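You operate a simulated robot arm through the tools that you are given. There is no shell and no other tool.

Carry out the task below with a simulated robot arm. There is one attempt and no reset: what you move stays moved.

TASK
Grade the rim of the little violet bowl on the rim test stand.
Fine: switch RIM TEST on, squeeze the bowl in the seat, press the key for its grade (20 N or more is FIRM); the bowl stays in the seat; grey knob, slider and the other two bowls stay.

Only the result counts: the job must be done as asked and must still hold three seconds after the hand-in. Knocking over, shifting, dropping, spilling or breaking anything else fails it.

THE ROBOT
A 6-joint arm with a two-finger parallel gripper, fixed in place. Base frame: the origin is at the foot of the arm, x ahead of it, y to its left, z up. Readings come in m, degrees, newtons and seconds.
With the tool pointing down near the work surface it reaches from about 0.14 to 0.58 m from the base axis. Its first joint turns from -66.0 to 66.0 degrees. Payload 2.1 kg.
The tool frame sits at the grasp point between the pads (the TCP): z along the fingers, y along the line on which they close. The tips reach 0.03 m beyond it. Largest opening 0.094 m; finger width 0.028, thickness 0.01; the body of the gripper, 0.05 by 0.096 m, starts 0.055 m behind the TCP.
Orientation is told as [roll, pitch, yaw] about the base's x, y, z axes, in that order, counted from this pose: with the fingers straight down and closing along the base's y, the tool's x points along the base's -x, its y along +y and its z along -z.

THE INTERFACE
- The arm moves only by the tool jog_arm. Its argument "steps" is a list that holds one entry, the list of rows, each a list of 6 numbers: the shift along the tool's x, y, z in m, then the turn, a rotation vector about the tool's x, y, z in degrees. In form: [[[dx, dy, dz, rx, ry, rz], ...]]. A call has 1 to 20 rows; each row is the pose to reach, as a shift and turn from the pose commanded when the call began, along the tool's axes at that moment. "jaw" is the finger opening in m, from 0 to 0.094, set as the call begins (left out, the last holds). Each row takes 0.2 s and may step no farther than 0.05 m and 8.6 degrees from the row before; otherwise, or with a gripper value out of range, the whole call is refused. A pose out of reach is approached as far as the arm can. The call stops where the force on the tool passes 90 N (or 10 N more than at its start, if that is more) or the arm is blocked; 0.2 s more then pass. The fingers move at their own pace (about 0.072 m/s each) and stop on an object; they squeeze with about 30 N. The grip force told is the motor's: it shows also when the fingers shut on nothing. Time passes only in rows, and 0.2 s behind the last, so rows that repeat a pose let the fingers close. It gives the time, the measured TCP pose, the force on the tool (base axes), the opening and the grip force at its end, in the units of the frame above (readings bear some noise), with the torque about the TCP (base axes, N m) and any sound that the robot's microphone picked up.
- Cameras (640 x 400 px; columns grow to the right, rows downward): "scene" is fixed at [0.0734, -0.3925, 0.4881]; the picture's right is [0.54, -0.84, 0.00], its down [-0.45, -0.29, -0.84] and it looks along [0.71, 0.45, -0.53] (base axes); focal length 214 px, centre (320, 200). "wrist" rides on the gripper at [0.076, 0.014, -0.102] in the tool frame; the picture's right is [-0.18, 0.98, 0.00], its down [-0.75, -0.14, -0.64] and it looks along [-0.63, -0.12, 0.77] (tool axes); focal length 243 px, centre (320, 200). There is no depth. A picture from a camera that has moved, and an enlarged one, comes with that camera's place and axes in the base frame and with its lens.
- camera(camera): a new picture of that camera. The clock stands still meanwhile.
- enlarge(camera, box): a new picture of the part [left, top, right, bottom] of that camera's present view, enlarged. The clock stands still meanwhile.
- close_job(): hands the job in; it is judged then, once.

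Nothing tells you positions but the pictures and the camera data. Unless the task says otherwise, let go and move clear before handing in.

The tools are called after "Request:" as name(argument=value, ...) on one line, values as JSON. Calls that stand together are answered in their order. jog_arm: Moves the arm, as the interface text tells. Its arguments: {"type":"object","properties":{"steps":{"type":"array","items":{"type":"array","items":{"type":"array","items":{"type":"number"}}}},"jaw":{"type":"number"}},"required":["steps"]} The other tools are called the same way: camera (camera) takes a picture; enlarge (camera, box) takes an enlarged picture of a part of a camera's view; close_job () hands the job in.

At the start:

```text
clock: 0.0
tcp_pos: [0.3409, -0.1812, 0.3386]
tool_rot: [0.1, 0.0, 0.0]
force: [0.6, 0.2, -0.1]
ft_torque: [0.03, 0.01, 0.01]
finger_gap: 0.0939
grasp_force: 0.1
```

scene: 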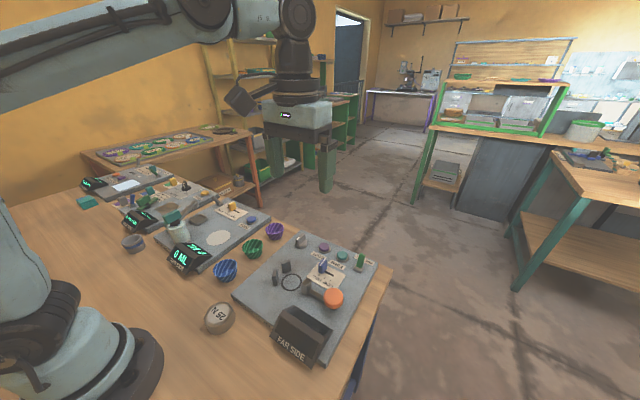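
wrist: 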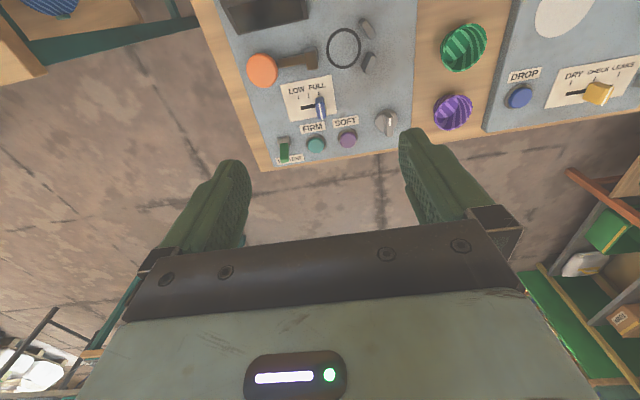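

I see a test stand at the table's near-right corner with a ring seat, jaws, an orange knob, a slider, FIRM/SOFT keys, and a switch; three bowls (blue, green, violet) stand left of it. I'll look closer before moving.

Request:
enlarge(camera="scene", box=[200, 210, 400, 370])

Request:
enlarge(camera="wrist", box=[220, 0, 540, 200])

Request:
enlarge(camera="scene", box=[270, 225, 380, 300])

```text
2.50 times, centred on (300, 290) of scene
camera zoom: at [0.0734, -0.3925, 0.4881], right [0.54, -0.84, 0.0], down [-0.45, -0.29, -0.84], along [0.71, 0.45, -0.53], focal length 536 px, centre (370, -25)
```

zoom: 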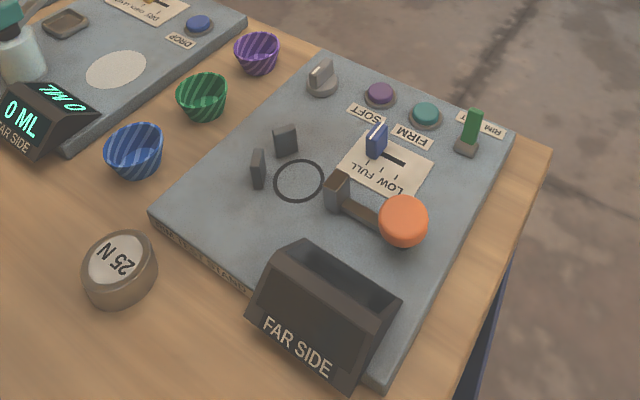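

```text
2.00 times, centred on (380, 100) of wrist
camera zoom: at [0.2662, -0.1678, 0.4414], right [0.18, 0.98, 0.0], down [0.75, -0.14, 0.64], along [0.63, -0.12, -0.77], focal length 485 px, centre (200, 400)
```

zoom: 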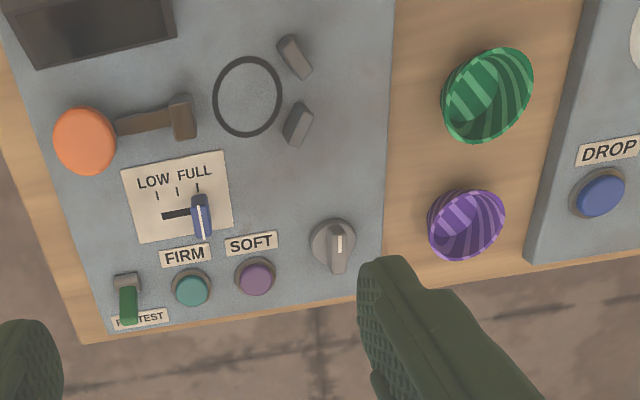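

```text
5.33 times, centred on (325, 262) of scene
camera zoom: at [0.0734, -0.3925, 0.4881], right [0.54, -0.84, 0.0], down [-0.45, -0.29, -0.84], along [0.71, 0.45, -0.53], focal length 1144 px, centre (293, -133)
```

zoom: 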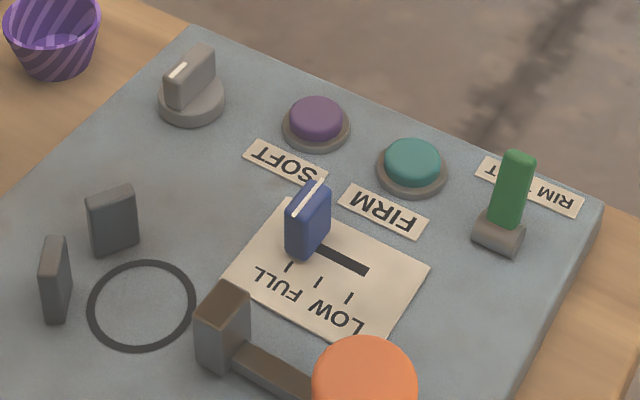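

The violet bowl is near (0.465, 0.04), the ring seat near (0.33, -0.145) with the board top at z≈0.02. I'll look closer at the displays and then bring the wrist camera over the stand.

Request:
enlarge(camera="scene", box=[160, 200, 300, 290])

Request:
enlarge(camera="scene", box=[250, 270, 360, 370])

Request:
enlarge(camera="wrist", box=[220, 0, 400, 110])

Request:
enlarge(camera="wrist", box=[260, 80, 420, 180])

```text
4.44 times, centred on (230, 245) of scene
camera zoom: at [0.0734, -0.3925, 0.4881], right [0.54, -0.84, 0.0], down [-0.45, -0.29, -0.84], along [0.71, 0.45, -0.53], focal length 953 px, centre (720, 0)
```

zoom: 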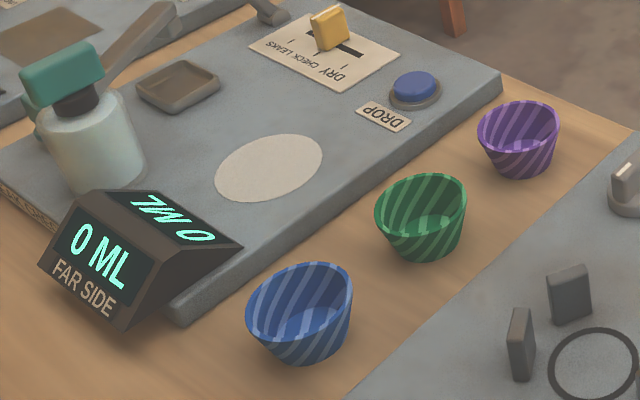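

```text
4.00 times, centred on (305, 320) of scene
camera zoom: at [0.0734, -0.3925, 0.4881], right [0.54, -0.84, 0.0], down [-0.45, -0.29, -0.84], along [0.71, 0.45, -0.53], focal length 858 px, centre (380, -280)
```

zoom: 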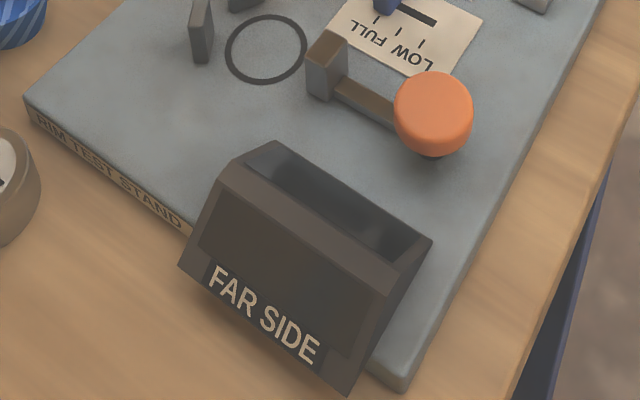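

```text
3.56 times, centred on (310, 55) of wrist
camera zoom: at [0.2662, -0.1678, 0.4414], right [0.18, 0.98, 0.0], down [0.75, -0.14, 0.64], along [0.63, -0.12, -0.77], focal length 863 px, centre (356, 716)
```

zoom: 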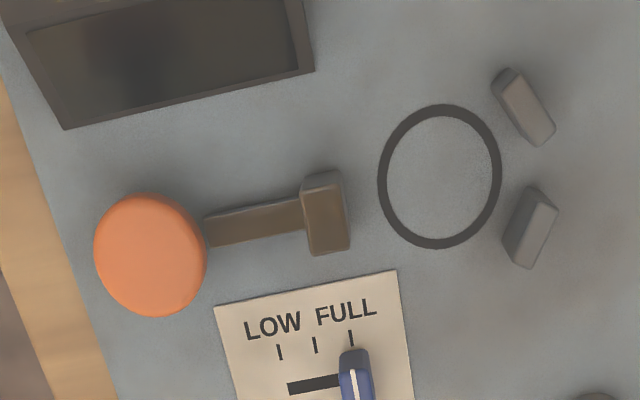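

```text
4.00 times, centred on (340, 130) of wrist
camera zoom: at [0.2662, -0.1678, 0.4414], right [0.18, 0.98, 0.0], down [0.75, -0.14, 0.64], along [0.63, -0.12, -0.77], focal length 970 px, centre (240, 480)
```

zoom: 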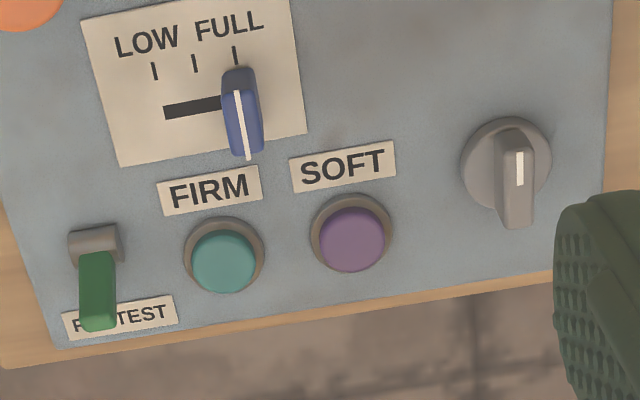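

The display has windows on both sides (dark, stand is off). The jaw slides along y toward the ring with an orange knob as its handle. I'll move the wrist camera closer to inspect knob, jaw and switch.

Request:
jog_arm(steps=[[[0.024, -0.012, 0.028, 0, 0, 0], [0.048, -0.024, 0.056, 0, 0, 0], [0.072, -0.036, 0.084, 0, 0, 0], [0.096, -0.048, 0.112, 0, 0, 0], [0.12, -0.06, 0.14, 0, 0, 0], [0.12, -0.06, 0.14, 0, 0, 0]]])

Request:
camera(camera="wrist")

Request:
enlarge(camera="wrist", box=[200, 0, 520, 200])

```text
clock: 1.4
tcp_pos: [0.2218, -0.2433, 0.1977]
tool_rot: [0.0, 0.1, 0.0]
force: [0.8, -0.2, -0.3]
ft_torque: [0.0, 0.01, 0.03]
finger_gap: 0.0943
grasp_force: 0.1
```

```text
taken
camera wrist: at [0.1462, -0.2278, 0.3007], right [0.18, 0.98, 0.0], down [0.75, -0.14, 0.64], along [0.63, -0.12, -0.77], focal length 243 px, centre (320, 200)
```

wrist: 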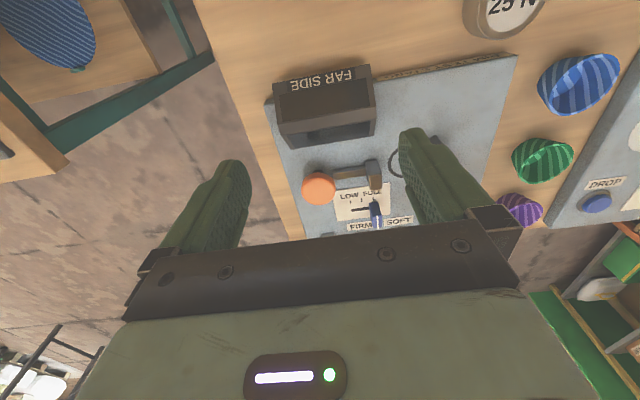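

```text
2.00 times, centred on (360, 100) of wrist
camera zoom: at [0.1462, -0.2278, 0.3007], right [0.18, 0.98, 0.0], down [0.75, -0.14, 0.64], along [0.63, -0.12, -0.77], focal length 485 px, centre (240, 400)
```

zoom: 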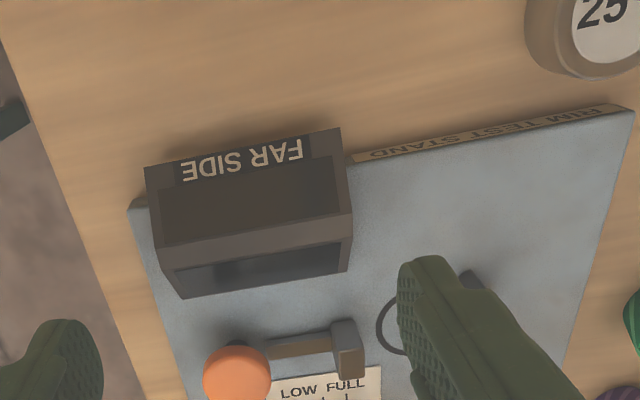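

Request:
enlarge(camera="wrist", box=[280, 140, 410, 230])

Request:
camera(camera="scene")

```text
4.44 times, centred on (345, 185) of wrist
camera zoom: at [0.1462, -0.2278, 0.3007], right [0.18, 0.98, 0.0], down [0.75, -0.14, 0.64], along [0.63, -0.12, -0.77], focal length 1078 px, centre (209, 267)
```

zoom: 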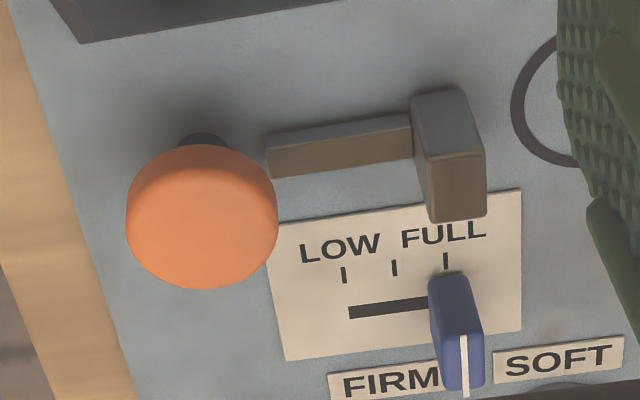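

```text
taken
```

scene: 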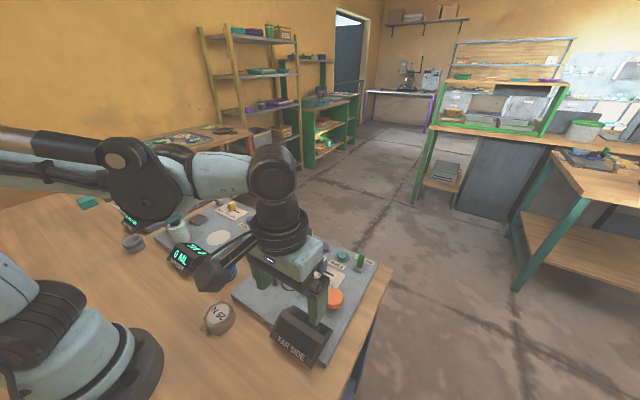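

The orange piece is a mushroom-shaped cap on a vertical stem, and the RIM TEST lever at about (0.455, -0.272) leans toward +x, so it should flip toward -x. I'll close the fingers and go beyond the lever, staying high.

Request:
jog_arm(steps=[[[-0.04, -0.004, 0.0, 0, 0, 0], [-0.085, -0.008, 0.0, 0, 0, 0], [-0.13, -0.012, 0.0, 0, 0, 0], [-0.175, -0.018, 0.01, 0, 0, 0], [-0.22, -0.024, 0.025, 0, 0, 0], [-0.255, -0.029, 0.04, 0, 0, 0], [-0.283, -0.029, 0.048, 0, 0, 0], [-0.283, -0.029, 0.048, 0, 0, 0]]], jaw=0)

Request:
enlarge(camera="scene", box=[270, 180, 430, 300])

Request:
camera(camera="wrist")

```text
clock: 3.2
tcp_pos: [0.505, -0.2721, 0.1514]
tool_rot: [0.1, 0.1, 0.0]
force: [0.7, 0.3, -0.4]
ft_torque: [-0.01, 0.02, -0.02]
finger_gap: 0.0
grasp_force: 30.7
```

```text
3.33 times, centred on (350, 240) of scene
camera zoom: at [0.0734, -0.3925, 0.4881], right [0.54, -0.84, 0.0], down [-0.45, -0.29, -0.84], along [0.71, 0.45, -0.53], focal length 715 px, centre (220, 67)
```

zoom: 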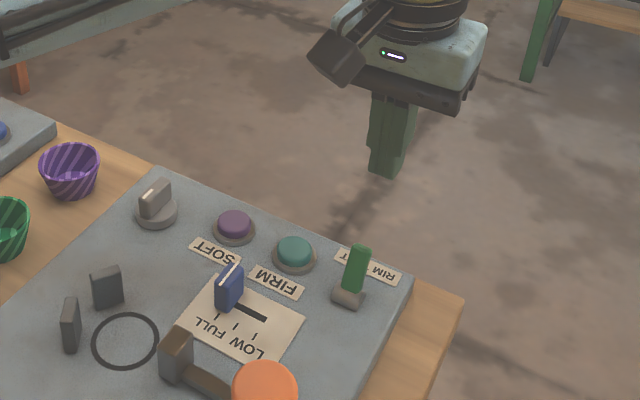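

```text
taken
camera wrist: at [0.4297, -0.2568, 0.2536], right [0.18, 0.98, 0.0], down [0.75, -0.14, 0.64], along [0.63, -0.12, -0.77], focal length 243 px, centre (320, 200)
```

wrist: 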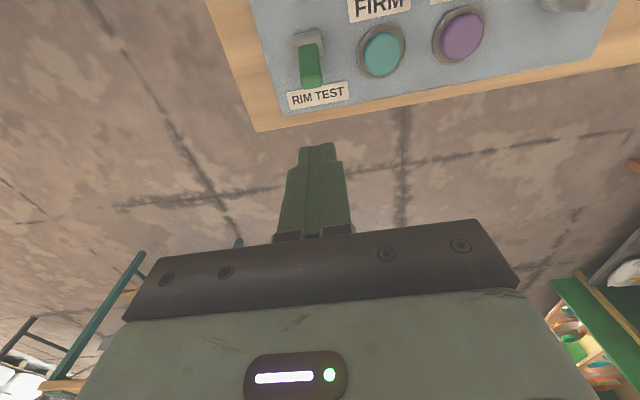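

The lever position is confirmed (tip near x 0.477, y -0.272, z 0.06). I'll go down behind it with the fingertips at about z 0.043.

Request:
jog_arm(steps=[[[0, 0, 0.03, 0, 0, 0], [0, 0, 0.055, 0, 0, 0], [0, 0, 0.07, 0, 0, 0], [0, 0, 0.078, 0, 0, 0], [0, 0, 0.078, 0, 0, 0]]])

Request:
camera(camera="wrist")

Request:
enlarge(camera="scene", box=[270, 180, 430, 300])

```text
clock: 4.4
tcp_pos: [0.504, -0.2714, 0.0736]
tool_rot: [0.0, 0.0, 0.0]
force: [-0.6, 1.1, -0.6]
ft_torque: [-0.04, 0.02, 0.03]
finger_gap: 0.0
grasp_force: 30.3
```

```text
taken
camera wrist: at [0.429, -0.2567, 0.1763], right [0.18, 0.98, 0.0], down [0.75, -0.14, 0.64], along [0.63, -0.12, -0.77], focal length 243 px, centre (320, 200)
```

wrist: 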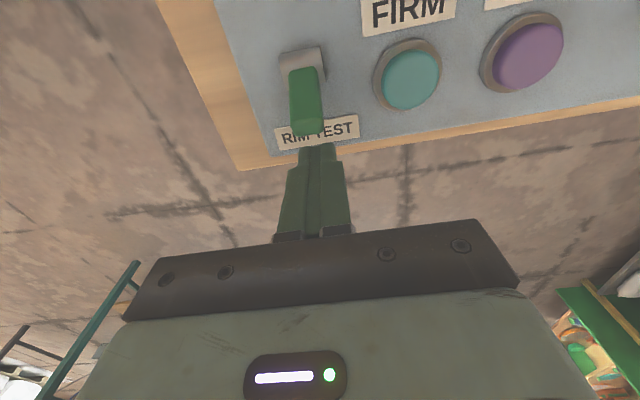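

```text
3.33 times, centred on (350, 240) of scene
camera zoom: at [0.0734, -0.3925, 0.4881], right [0.54, -0.84, 0.0], down [-0.45, -0.29, -0.84], along [0.71, 0.45, -0.53], focal length 715 px, centre (220, 67)
```

zoom: 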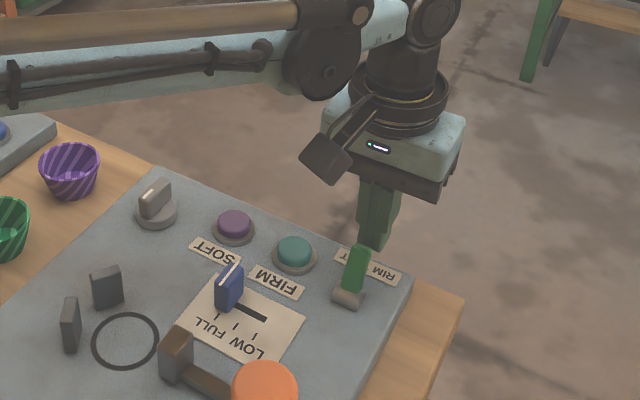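

The fingers are just behind the lever. Now I push it toward -x.

Request:
jog_arm(steps=[[[0.01, 0, 0, 0, 0, 0], [0.02, 0, 0, 0, 0, 0], [0.03, 0, 0, 0, 0, 0], [0.038, 0, 0, 0, 0, 0], [0.045, 0, 0, 0, 0, 0]]])

Request:
camera(camera="wrist")

Request:
camera(camera="scene")

```text
clock: 5.6
tcp_pos: [0.4668, -0.2712, 0.0735]
tool_rot: [-0.4, -1.7, 0.4]
force: [67.2, -10.5, 12.1]
ft_torque: [0.06, -1.92, 0.32]
finger_gap: 0.0
grasp_force: 30.2
heard: click
```

```text
taken
camera wrist: at [0.389, -0.2559, 0.1742], right [0.18, 0.98, 0.0], down [0.73, -0.13, 0.67], along [0.65, -0.12, -0.75], focal length 243 px, centre (320, 200)
```

wrist: 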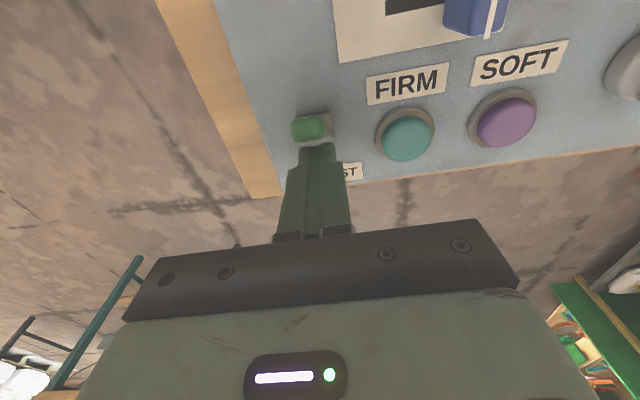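

```text
taken
```

scene: 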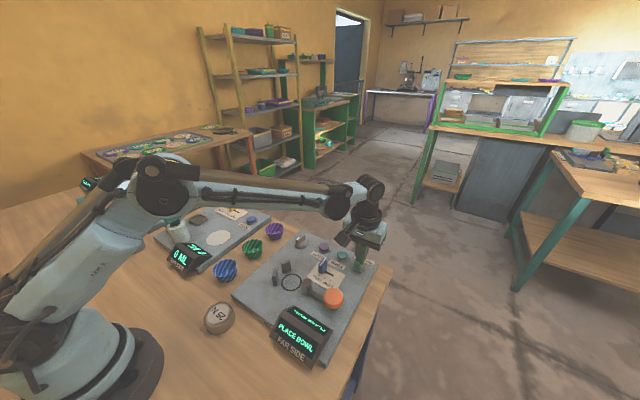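

The stand is on: the display shows "PLACE BOWL". I back off from the lever and rise, then go look at the violet bowl.

Request:
jog_arm(steps=[[[-0.015, 0, 0, 0, 0, 0], [-0.035, 0, -0.01, 0, 0, 0], [-0.04, 0, -0.05, 0, 0, 0], [-0.04, 0, -0.09, 0, 0, 0], [-0.04, 0, -0.12, 0, 0, 0], [-0.04, 0, -0.12, 0, 0, 0]]])

Request:
enlarge(camera="scene", box=[250, 220, 390, 370])

```text
clock: 7.0
tcp_pos: [0.4976, -0.2709, 0.1944]
tool_rot: [0.0, 0.0, 0.1]
force: [0.6, 0.7, 0.4]
ft_torque: [0.0, -0.05, 0.01]
finger_gap: 0.0002
grasp_force: 30.4
```

```text
2.67 times, centred on (320, 295) of scene
camera zoom: at [0.0734, -0.3925, 0.4881], right [0.54, -0.84, 0.0], down [-0.45, -0.29, -0.84], along [0.71, 0.45, -0.53], focal length 572 px, centre (320, -53)
```

zoom: 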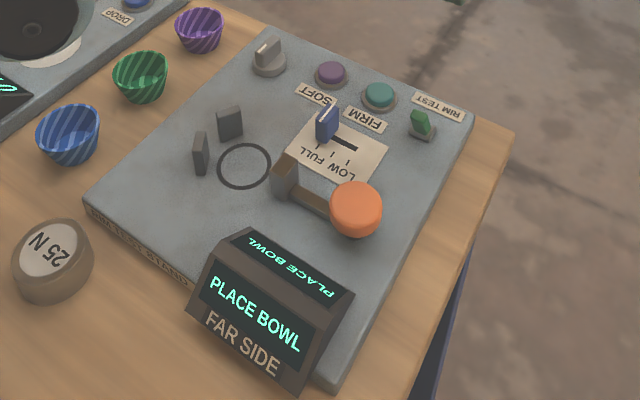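

The lever now leans to -x and the stand is on. Next I swing over to the violet bowl, turning the gripper so that the fingers close along x, open to 0.085.

Request:
jog_arm(steps=[[[0.003, 0.026, 0, 0, 0, 7.5], [0.006, 0.052, 0, 0, 0, 15], [0.009, 0.078, 0, 0, 0, 22.5], [0.012, 0.104, 0, 0, 0, 30], [0.015, 0.13, 0, 0, 0, 37.5], [0.018, 0.156, 0, 0, 0, 45], [0.021, 0.182, 0, 0, 0, 52.5], [0.024, 0.208, 0, 0, 0, 60], [0.027, 0.234, 0, 0, 0, 67.5], [0.03, 0.26, 0, 0, 0, 75], [0.032, 0.286, 0.01, 0, 0, 82.5], [0.033, 0.309, 0.02, 0, 0, 90], [0.033, 0.309, 0.02, 0, 0, 90]]], jaw=0.085)

Request:
camera(camera="wrist")

Request:
camera(camera="scene")

```text
clock: 9.8
tcp_pos: [0.4705, 0.0382, 0.2595]
tool_rot: [0.0, 0.1, -90.1]
force: [0.4, -0.4, 1.0]
ft_torque: [0.02, 0.0, 0.01]
finger_gap: 0.085
grasp_force: 0.1
out of reach, approached as far as the arm can: row 2, 3, 4, 5, 6, 7, 8, 9, 10, 11, 12, 13
```

```text
taken
camera wrist: at [0.4868, 0.1142, 0.3614], right [0.98, -0.19, 0.0], down [-0.14, -0.75, 0.64], along [-0.12, -0.63, -0.77], focal length 243 px, centre (320, 200)
```

wrist: 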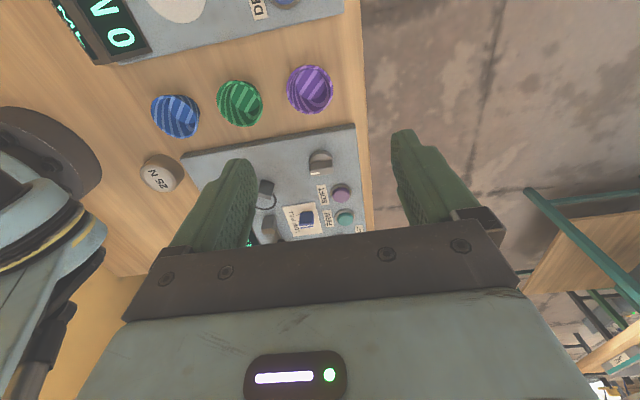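

```text
taken
```

scene: 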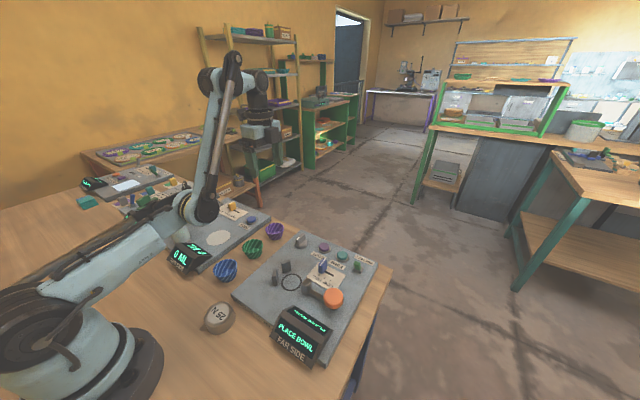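

The arm seems to have ended higher than asked, with an odd elbow posture. I'll look at the arm more closely before moving on.

Request:
enlarge(camera="scene", box=[0, 40, 340, 400])

Request:
enlarge(camera="wrist", box=[130, 40, 390, 240])

```text
1.11 times, centred on (170, 220) of scene
camera zoom: at [0.0734, -0.3924, 0.4881], right [0.54, -0.84, 0.0], down [-0.45, -0.29, -0.84], along [0.71, 0.45, -0.53], focal length 238 px, centre (487, 178)
```

zoom: 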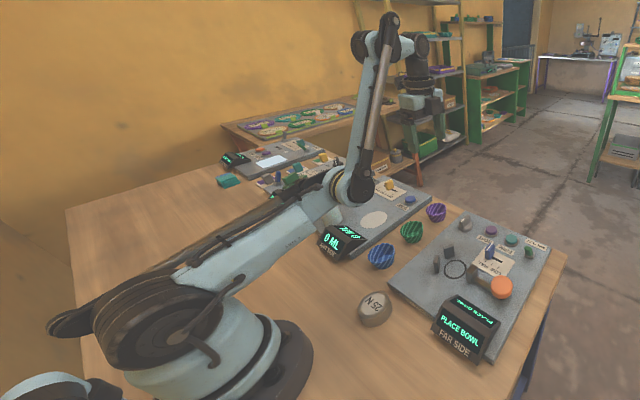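

```text
2.00 times, centred on (260, 140) of wrist
camera zoom: at [0.4868, 0.1142, 0.3614], right [0.98, -0.19, 0.0], down [-0.14, -0.75, 0.64], along [-0.12, -0.63, -0.77], focal length 485 px, centre (440, 320)
```

zoom: 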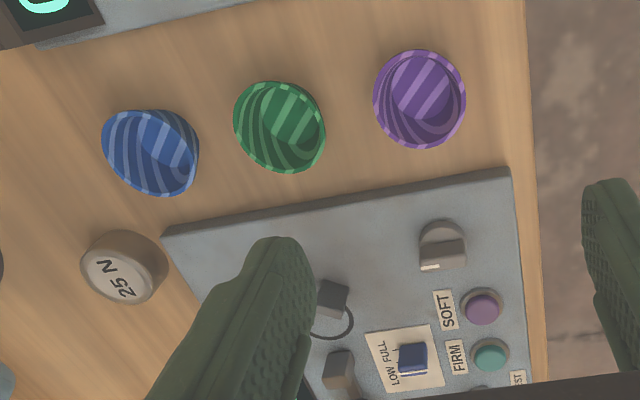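

The elbow has flipped to its low branch after passing near full stretch, which limits how low the tool can go here. I'll first test how commands are counted after an out-of-reach move, with a still row.

Request:
jog_arm(steps=[[[0, 0, -0.02, 0, 0, 0], [0, 0, -0.02, 0, 0, 0]]], jaw=0.03)

```text
clock: 10.4
tcp_pos: [0.4707, 0.037, 0.2792]
tool_rot: [0.0, 0.0, -90.0]
force: [-0.3, -0.4, -0.1]
ft_torque: [0.03, 0.04, -0.01]
finger_gap: 0.0302
grasp_force: 0.1
```

Moves are counted from the pose actually reached. I'll stretch the arm outward past the table edge, then lower there so the elbow folds back to its upper branch.

Request:
jog_arm(steps=[[[0, 0.04, 0, 0, 0, 0], [0, 0.08, 0, 0, 0, 0], [0, 0.1, 0.04, 0, 0, 0], [0, 0.105, 0.08, 0, 0, 0], [0, 0.105, 0.12, 0, 0, 0], [0, 0.105, 0.12, 0, 0, 0]]], jaw=0.0)

Request:
camera(camera="scene")

```text
clock: 11.8
tcp_pos: [0.5736, 0.0379, 0.1612]
tool_rot: [0.0, -0.1, -90.0]
force: [0.3, 0.0, 0.6]
ft_torque: [0.03, -0.01, -0.01]
finger_gap: 0.0
grasp_force: 29.8
out of reach, approached as far as the arm can: row 2, 3, 4
```

```text
taken
```

scene: 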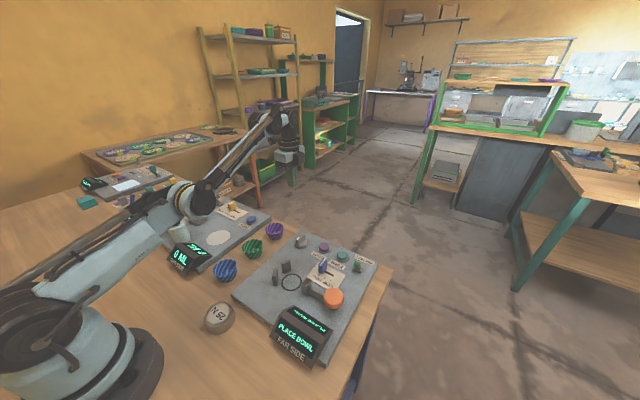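

Request:
jog_arm(steps=[[[0, 0, 0.03, 0, 0, 0], [0, 0, 0.06, 0, 0, 0], [0, 0, 0.09, 0, 0, 0], [0, 0, 0.11, 0, 0, 0], [0, 0, 0.11, 0, 0, 0]]])

Request:
camera(camera="scene")

```text
clock: 13.0
tcp_pos: [0.5736, 0.0385, 0.0476]
tool_rot: [0.0, -0.1, -90.0]
force: [-0.9, 0.0, 0.3]
ft_torque: [-0.01, 0.0, 0.0]
finger_gap: 0.0
grasp_force: 30.3
out of reach, approached as far as the arm can: row 1, 2
```

```text
taken
```

scene: 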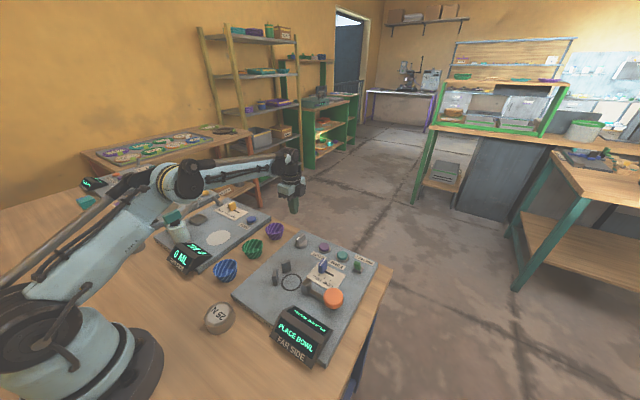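

The elbow is back on its upper branch and nothing was disturbed. Now I come back inward and up, over the violet bowl.

Request:
jog_arm(steps=[[[0, -0.014, -0.022, 0, 0, 0], [0, -0.034, -0.05, 0, 0, 0], [0, -0.054, -0.08, 0, 0, 0], [0, -0.074, -0.1, 0, 0, 0], [0, -0.094, -0.105, 0, 0, 0], [0, -0.108, -0.105, 0, 0, 0], [0, -0.108, -0.105, 0, 0, 0]]])

Request:
camera(camera="scene")

Request:
camera(camera="wrist")

```text
clock: 14.6
tcp_pos: [0.4662, 0.039, 0.152]
tool_rot: [0.0, 0.0, -90.0]
force: [0.2, 0.0, 0.6]
ft_torque: [0.01, -0.02, -0.01]
finger_gap: 0.0001
grasp_force: 29.8
```

```text
taken
```

scene: 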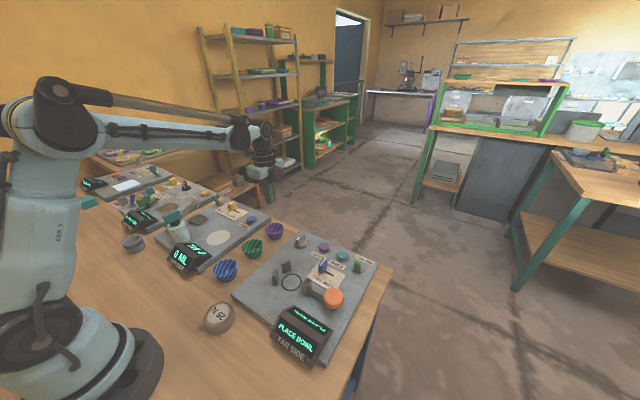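

```text
taken
camera wrist: at [0.4814, 0.1141, 0.2554], right [0.98, -0.18, 0.0], down [-0.14, -0.75, 0.64], along [-0.12, -0.63, -0.77], focal length 243 px, centre (320, 200)
```

wrist: 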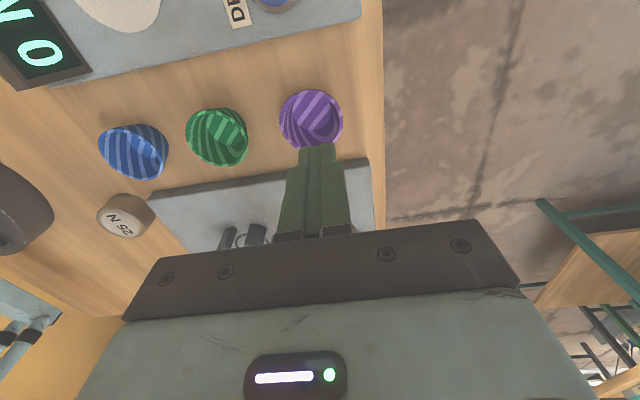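

Elbow-up again, right above the bowl. I'll enlarge the wrist view to measure the violet bowl precisely.

Request:
enlarge(camera="wrist", box=[250, 70, 378, 150])

Request:
enlarge(camera="scene", box=[230, 205, 310, 255])

Request:
enlarge(camera="wrist", box=[90, 60, 400, 260])

```text
5.00 times, centred on (314, 110) of wrist
camera zoom: at [0.4814, 0.1141, 0.2554], right [0.98, -0.18, 0.0], down [-0.14, -0.75, 0.64], along [-0.12, -0.63, -0.77], focal length 1213 px, centre (350, 650)
```

zoom: 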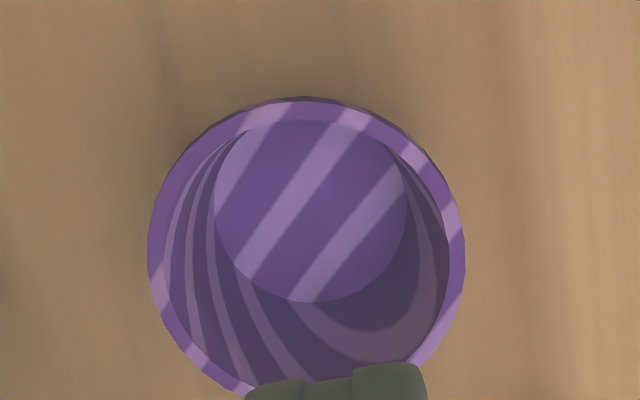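

```text
8.00 times, centred on (270, 230) of scene
camera zoom: at [0.0734, -0.3925, 0.4881], right [0.54, -0.84, 0.0], down [-0.45, -0.29, -0.84], along [0.71, 0.45, -0.53], focal length 1716 px, centre (720, -40)
```

zoom: 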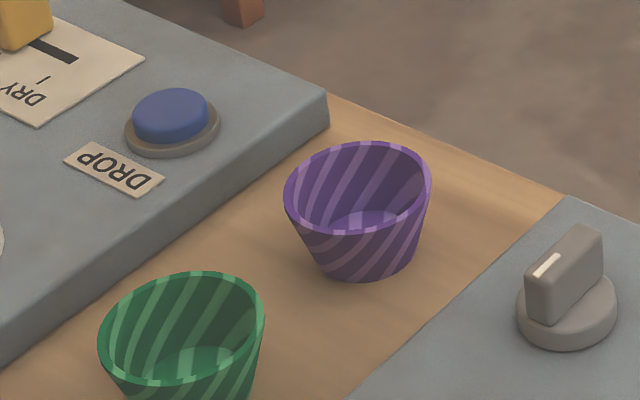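

```text
2.00 times, centred on (245, 160) of wrist
camera zoom: at [0.4814, 0.1141, 0.2554], right [0.98, -0.18, 0.0], down [-0.14, -0.75, 0.64], along [-0.12, -0.63, -0.77], focal length 485 px, centre (470, 280)
```

zoom: 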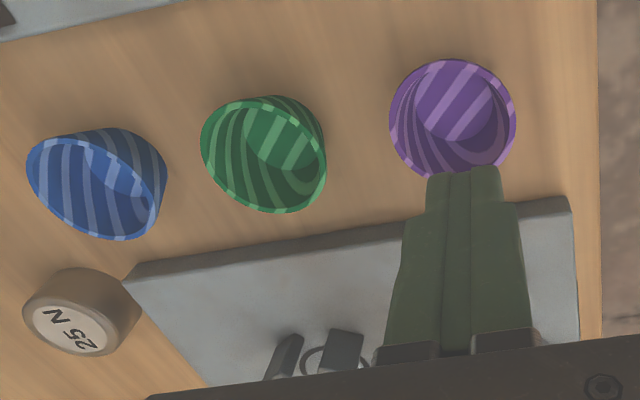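

The violet bowl's rim is about 60 mm across, centred near (0.457, 0.028). I'll open to 0.08, centre above it and come down part way to check alignment.

Request:
jog_arm(steps=[[[-0.005, -0.005, 0, 0, 0, 0], [-0.011, -0.009, 0.0, 0, 0, 0], [-0.011, -0.009, 0.03, 0, 0, 0], [-0.011, -0.009, 0.055, 0, 0, 0], [-0.011, -0.009, 0.055, 0, 0, 0]]], jaw=0.08)

Request:
camera(camera="wrist")

Request:
enlarge(camera="scene", box=[220, 150, 320, 260])

```text
clock: 15.8
tcp_pos: [0.4553, 0.0263, 0.0989]
tool_rot: [0.0, -0.1, -90.1]
force: [0.1, 0.5, 0.2]
ft_torque: [0.0, -0.03, 0.01]
finger_gap: 0.08
grasp_force: 0.1
```

```text
taken
camera wrist: at [0.4716, 0.1025, 0.2004], right [0.98, -0.18, 0.0], down [-0.14, -0.75, 0.64], along [-0.12, -0.63, -0.77], focal length 243 px, centre (320, 200)
```

wrist: 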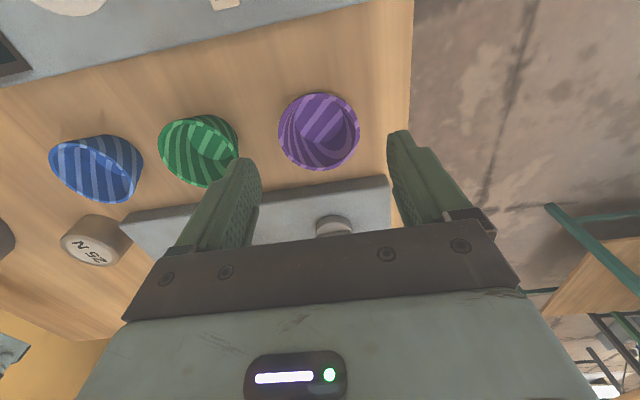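

```text
3.64 times, centred on (270, 205) of scene
camera zoom: at [0.0734, -0.3925, 0.4881], right [0.54, -0.84, 0.0], down [-0.45, -0.29, -0.84], along [0.71, 0.45, -0.53], focal length 780 px, centre (502, 182)
```

zoom: 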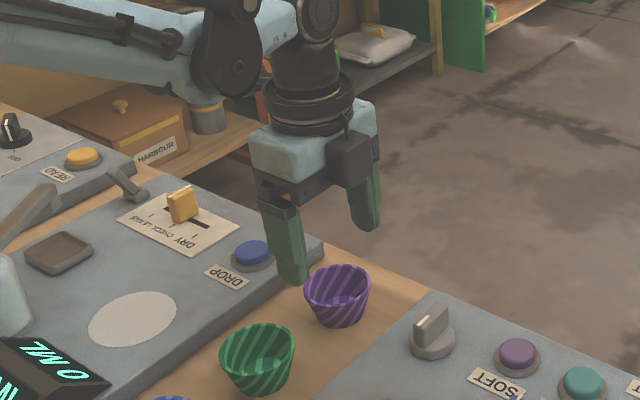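

Request:
enlarge(camera="wrist", box=[240, 70, 432, 190])

```text
3.33 times, centred on (336, 130) of wrist
camera zoom: at [0.4716, 0.1025, 0.2004], right [0.98, -0.18, 0.0], down [-0.14, -0.75, 0.64], along [-0.12, -0.63, -0.77], focal length 809 px, centre (267, 433)
```

zoom: 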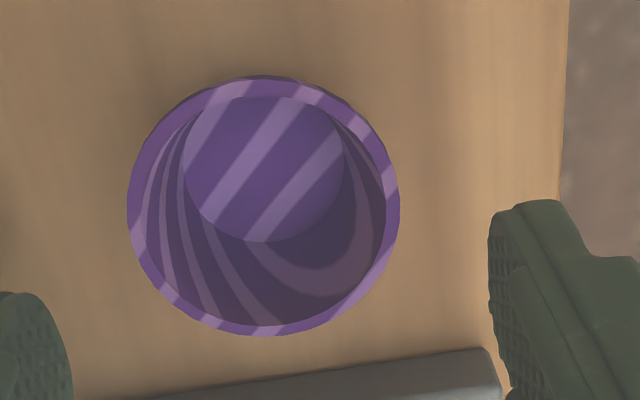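

The rim is centred at about (0.457, 0.028) with its top at z≈0.03, in line with the fingers. I go down so the tips straddle the bowl.

Request:
jog_arm(steps=[[[0, 0, 0.02, 0, 0, 0], [0, 0, 0.04, 0, 0, 0], [0, 0, 0.055, 0, 0, 0], [0, 0, 0.055, 0, 0, 0]]])

Request:
camera(camera="wrist")

Request:
enlarge(camera="scene", box=[220, 180, 320, 260])

```text
clock: 16.8
tcp_pos: [0.4575, 0.0258, 0.0428]
tool_rot: [0.0, 0.0, -89.9]
force: [0.4, 0.6, -0.2]
ft_torque: [0.0, -0.01, -0.01]
finger_gap: 0.0798
grasp_force: 0.1
```

```text
taken
camera wrist: at [0.4728, 0.1029, 0.1459], right [0.98, -0.18, 0.0], down [-0.14, -0.75, 0.64], along [-0.12, -0.63, -0.77], focal length 243 px, centre (320, 200)
```

wrist: 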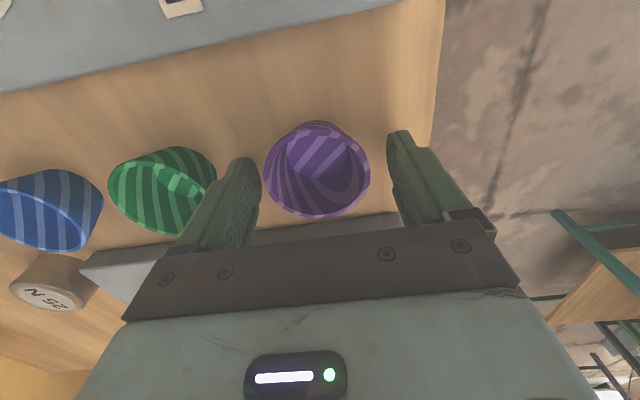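

```text
5.00 times, centred on (270, 220) of scene
camera zoom: at [0.0734, -0.3925, 0.4881], right [0.54, -0.84, 0.0], down [-0.45, -0.29, -0.84], along [0.71, 0.45, -0.53], focal length 1072 px, centre (570, 100)
```

zoom: 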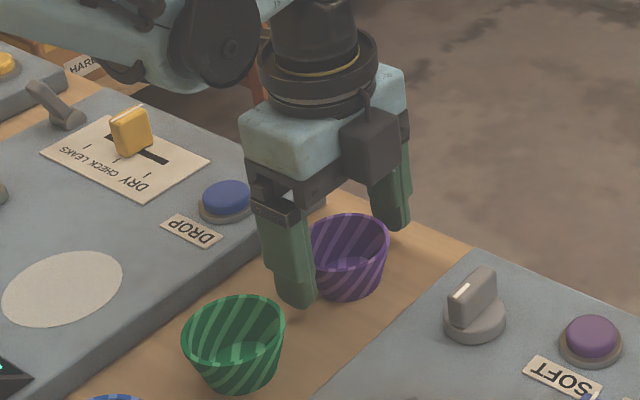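

Fingers straddle the bowl with room on both sides. I close gently.

Request:
jog_arm(steps=[[[0.001, 0, 0, 0, 0, 0], [0.0015, 0, 0, 0, 0, 0], [0.0015, 0, 0, 0, 0, 0], [0.0015, 0, 0, 0, 0, 0]]], jaw=0.058)

Request:
camera(camera="wrist")

```text
clock: 17.8
tcp_pos: [0.4565, 0.028, 0.0436]
tool_rot: [0.0, 0.1, -90.1]
force: [-0.2, -0.7, 0.5]
ft_torque: [-0.05, -0.01, -0.01]
finger_gap: 0.0587
grasp_force: 11.9
```

```text
taken
camera wrist: at [0.4724, 0.1043, 0.146], right [0.98, -0.18, 0.0], down [-0.14, -0.75, 0.64], along [-0.12, -0.63, -0.77], focal length 243 px, centre (320, 200)
```

wrist: 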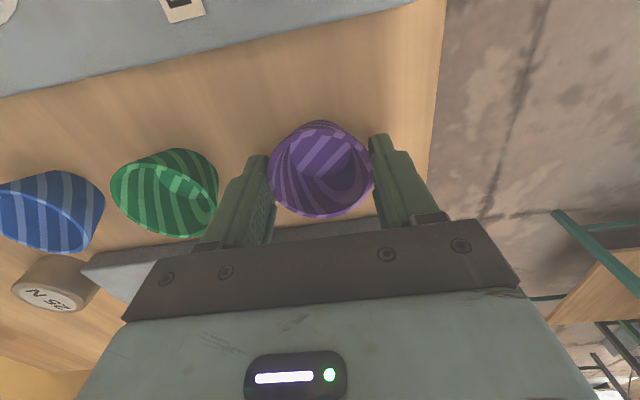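

The bowl is held with about 12 N at a 59 mm gap. I lift it gently and check that it follows.

Request:
jog_arm(steps=[[[0, 0, -0.008, 0, 0, 0], [0, 0, -0.02, 0, 0, 0], [0, 0, -0.04, 0, 0, 0], [0, 0, -0.065, 0, 0, 0], [0, 0, -0.085, 0, 0, 0], [0, 0, -0.1, 0, 0, 0], [0, 0, -0.1, 0, 0, 0]]])

Request:
camera(camera="wrist")

Request:
enlarge(camera="scene", box=[220, 130, 360, 270])

```text
clock: 19.4
tcp_pos: [0.4565, 0.0285, 0.1448]
tool_rot: [0.0, -0.1, -90.0]
force: [0.3, 0.6, -0.5]
ft_torque: [0.0, 0.0, -0.01]
finger_gap: 0.059
grasp_force: 6.1
```

```text
taken
camera wrist: at [0.472, 0.1049, 0.2475], right [0.98, -0.18, 0.0], down [-0.14, -0.75, 0.64], along [-0.12, -0.63, -0.77], focal length 243 px, centre (320, 200)
```

wrist: 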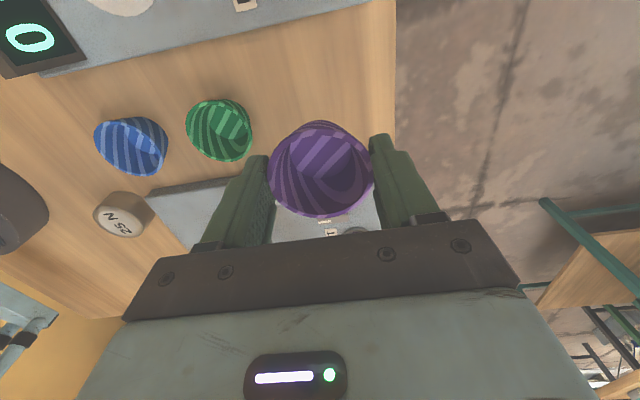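

```text
2.86 times, centred on (290, 200) of scene
camera zoom: at [0.0734, -0.3925, 0.4881], right [0.54, -0.84, 0.0], down [-0.45, -0.29, -0.84], along [0.71, 0.45, -0.53], focal length 613 px, centre (406, 200)
```

zoom: 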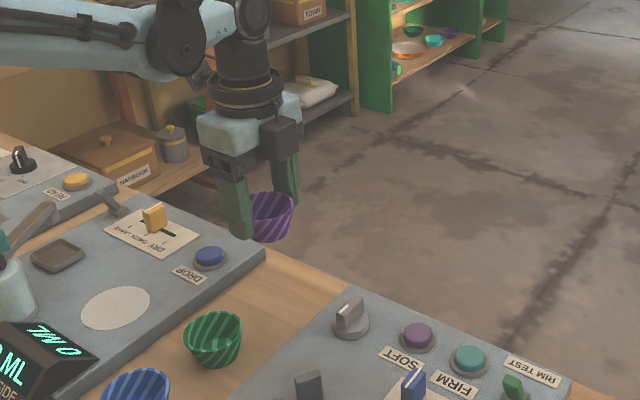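

The bowl is firmly held and upright. I tighten slightly and carry it above the ring seat at about (0.33, -0.145), stopping a bit to its -y side to view the ring.

Request:
jog_arm(steps=[[[-0.015, -0.01, 0, 0, 0, 0], [-0.04, -0.026, 0, 0, 0, 0], [-0.065, -0.042, 0, 0, 0, 0], [-0.09, -0.058, 0, 0, 0, 0], [-0.115, -0.074, 0, 0, 0, 0], [-0.14, -0.09, 0, 0, 0, 0], [-0.165, -0.106, 0, 0, 0, 0], [-0.185, -0.12, 0, 0, 0, 0], [-0.198, -0.127, 0, 0, 0, 0], [-0.198, -0.127, 0, 0, 0, 0]]], jaw=0.0575)

Request:
camera(camera="wrist")

Request:
enlarge(camera="scene", box=[230, 200, 400, 340])

```text
clock: 21.6
tcp_pos: [0.329, -0.1714, 0.1435]
tool_rot: [0.0, 0.0, -90.1]
force: [1.1, 0.4, 0.4]
ft_torque: [0.01, 0.0, 0.02]
finger_gap: 0.0587
grasp_force: 14.1
```

```text
taken
camera wrist: at [0.3443, -0.0941, 0.2461], right [0.98, -0.18, 0.0], down [-0.14, -0.75, 0.64], along [-0.12, -0.63, -0.77], focal length 243 px, centre (320, 200)
```

wrist: 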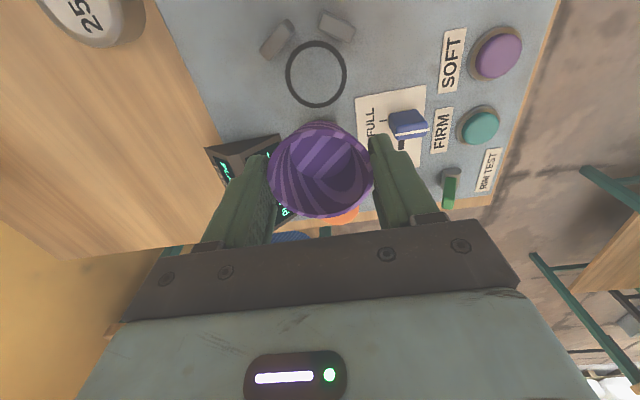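

```text
2.86 times, centred on (315, 270) of scene
camera zoom: at [0.0734, -0.3925, 0.4881], right [0.54, -0.84, 0.0], down [-0.45, -0.29, -0.84], along [0.71, 0.45, -0.53], focal length 613 px, centre (334, 0)
```

zoom: 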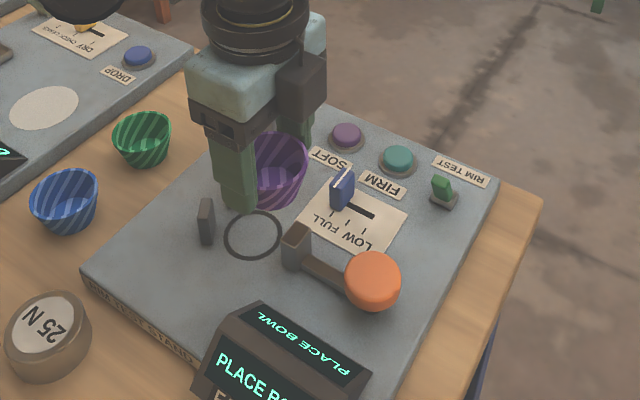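

Request:
enlarge(camera="wrist", box=[240, 0, 400, 110])

Request:
enlarge(camera="wrist", box=[370, 20, 530, 220])

```text
3.64 times, centred on (320, 55) of wrist
camera zoom: at [0.3443, -0.0941, 0.2461], right [0.98, -0.18, 0.0], down [-0.14, -0.75, 0.64], along [-0.12, -0.63, -0.77], focal length 882 px, centre (320, 727)
```

zoom: 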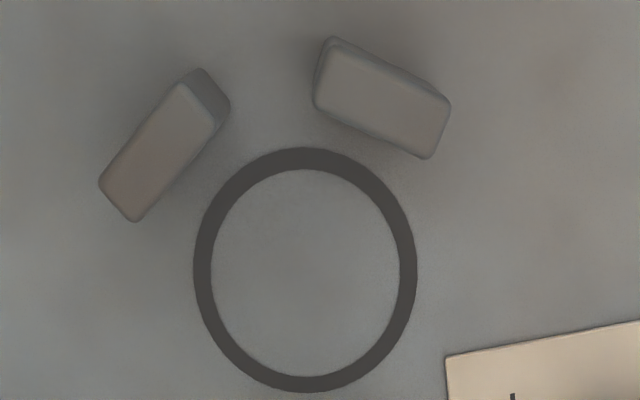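

```text
2.00 times, centred on (450, 120) of wrist
camera zoom: at [0.3443, -0.0941, 0.2461], right [0.98, -0.18, 0.0], down [-0.14, -0.75, 0.64], along [-0.12, -0.63, -0.77], focal length 485 px, centre (60, 360)
```

zoom: 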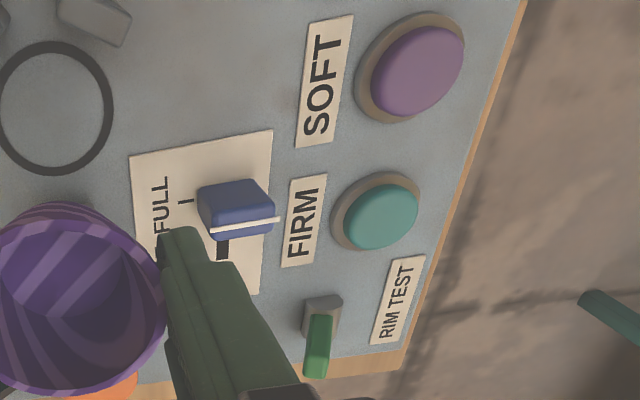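

The ring centre lies about 25.5 mm in +y from the held bowl's centre, with the posts ~34 mm from the ring centre. I shift over it and come down most of the way.

Request:
jog_arm(steps=[[[0.013, 0.0, 0, 0, 0, 0], [0.0255, 0.0005, 0, 0, 0, 0], [0.0255, 0.0005, 0.02, 0, 0, 0], [0.0255, 0.0005, 0.04, 0, 0, 0], [0.0255, 0.0005, 0.058, 0, 0, 0], [0.0255, 0.0005, 0.058, 0, 0, 0]]])

Request:
camera(camera="wrist")

Request:
enlarge(camera="scene", box=[230, 220, 370, 320])

```text
clock: 23.0
tcp_pos: [0.3309, -0.1429, 0.0855]
tool_rot: [0.0, 0.0, -90.0]
force: [-0.1, 0.3, -0.6]
ft_torque: [0.02, -0.01, 0.01]
finger_gap: 0.0588
grasp_force: 14.0
```

```text
taken
camera wrist: at [0.3461, -0.0669, 0.187], right [0.98, -0.18, 0.0], down [-0.14, -0.75, 0.64], along [-0.12, -0.63, -0.77], focal length 243 px, centre (320, 200)
```

wrist: 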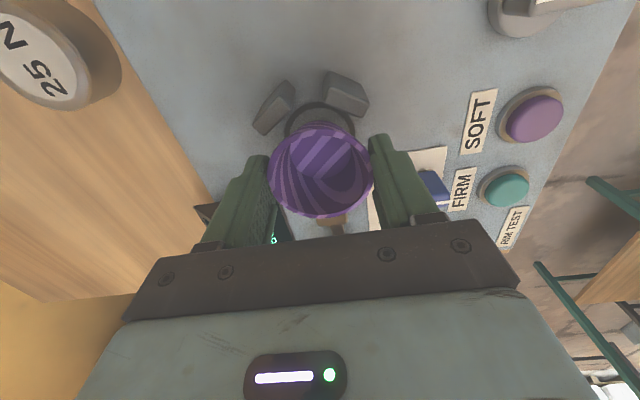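

```text
4.00 times, centred on (300, 270) of scene
camera zoom: at [0.0734, -0.3925, 0.4881], right [0.54, -0.84, 0.0], down [-0.45, -0.29, -0.84], along [0.71, 0.45, -0.53], focal length 858 px, centre (400, -80)
```

zoom: 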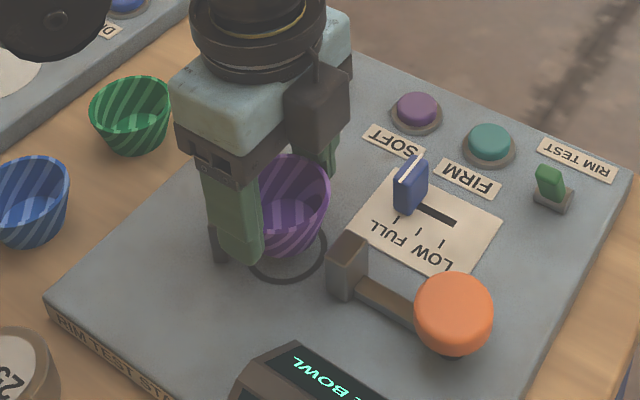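

Request:
enlarge(camera="wrist", box=[240, 60, 400, 160])

```text
4.00 times, centred on (320, 110) of wrist
camera zoom: at [0.3461, -0.0669, 0.187], right [0.98, -0.18, 0.0], down [-0.14, -0.75, 0.64], along [-0.12, -0.63, -0.77], focal length 970 px, centre (320, 560)
```

zoom: 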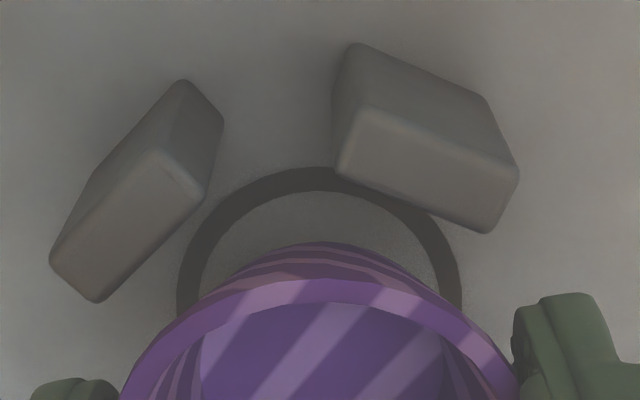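

The bowl is centred over the ring to about a millimetre, with the posts and jaw clear. I lower it slowly onto the board.

Request:
jog_arm(steps=[[[0, 0, 0.006, 0, 0, 0], [0, 0, 0.012, 0, 0, 0], [0, 0, 0.016, 0, 0, 0], [0, 0, 0.018, 0, 0, 0]]])

```text
clock: 24.0
tcp_pos: [0.3307, -0.144, 0.0672]
tool_rot: [0.0, 0.0, -90.0]
force: [-0.8, -0.1, -1.3]
ft_torque: [0.03, 0.03, -0.01]
finger_gap: 0.0588
grasp_force: 14.7
```

Request:
jog_arm(steps=[[[0, 0, 0.001, 0, 0, 0], [0, 0, 0.002, 0, 0, 0]]])

Request:
enlarge(camera="scene", box=[240, 240, 350, 310])

```text
clock: 24.6
tcp_pos: [0.3298, -0.1453, 0.0641]
tool_rot: [0.0, 0.1, -89.9]
force: [-1.0, -0.5, 8.1]
ft_torque: [-0.01, 0.01, -0.02]
finger_gap: 0.0585
grasp_force: 13.8
```

```text
5.71 times, centred on (295, 275) of scene
camera zoom: at [0.0734, -0.3924, 0.4881], right [0.54, -0.84, 0.0], down [-0.45, -0.29, -0.84], along [0.71, 0.45, -0.53], focal length 1226 px, centre (463, -229)
```

zoom: 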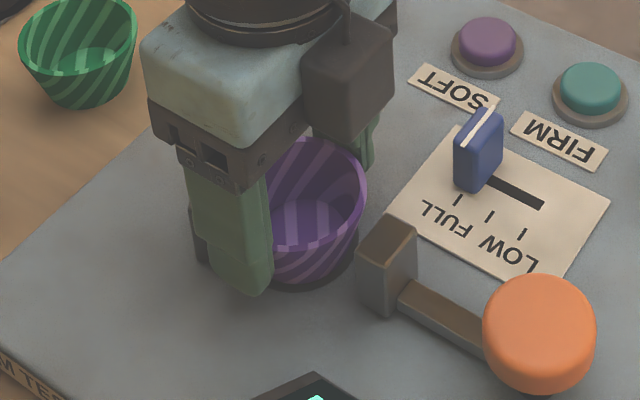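

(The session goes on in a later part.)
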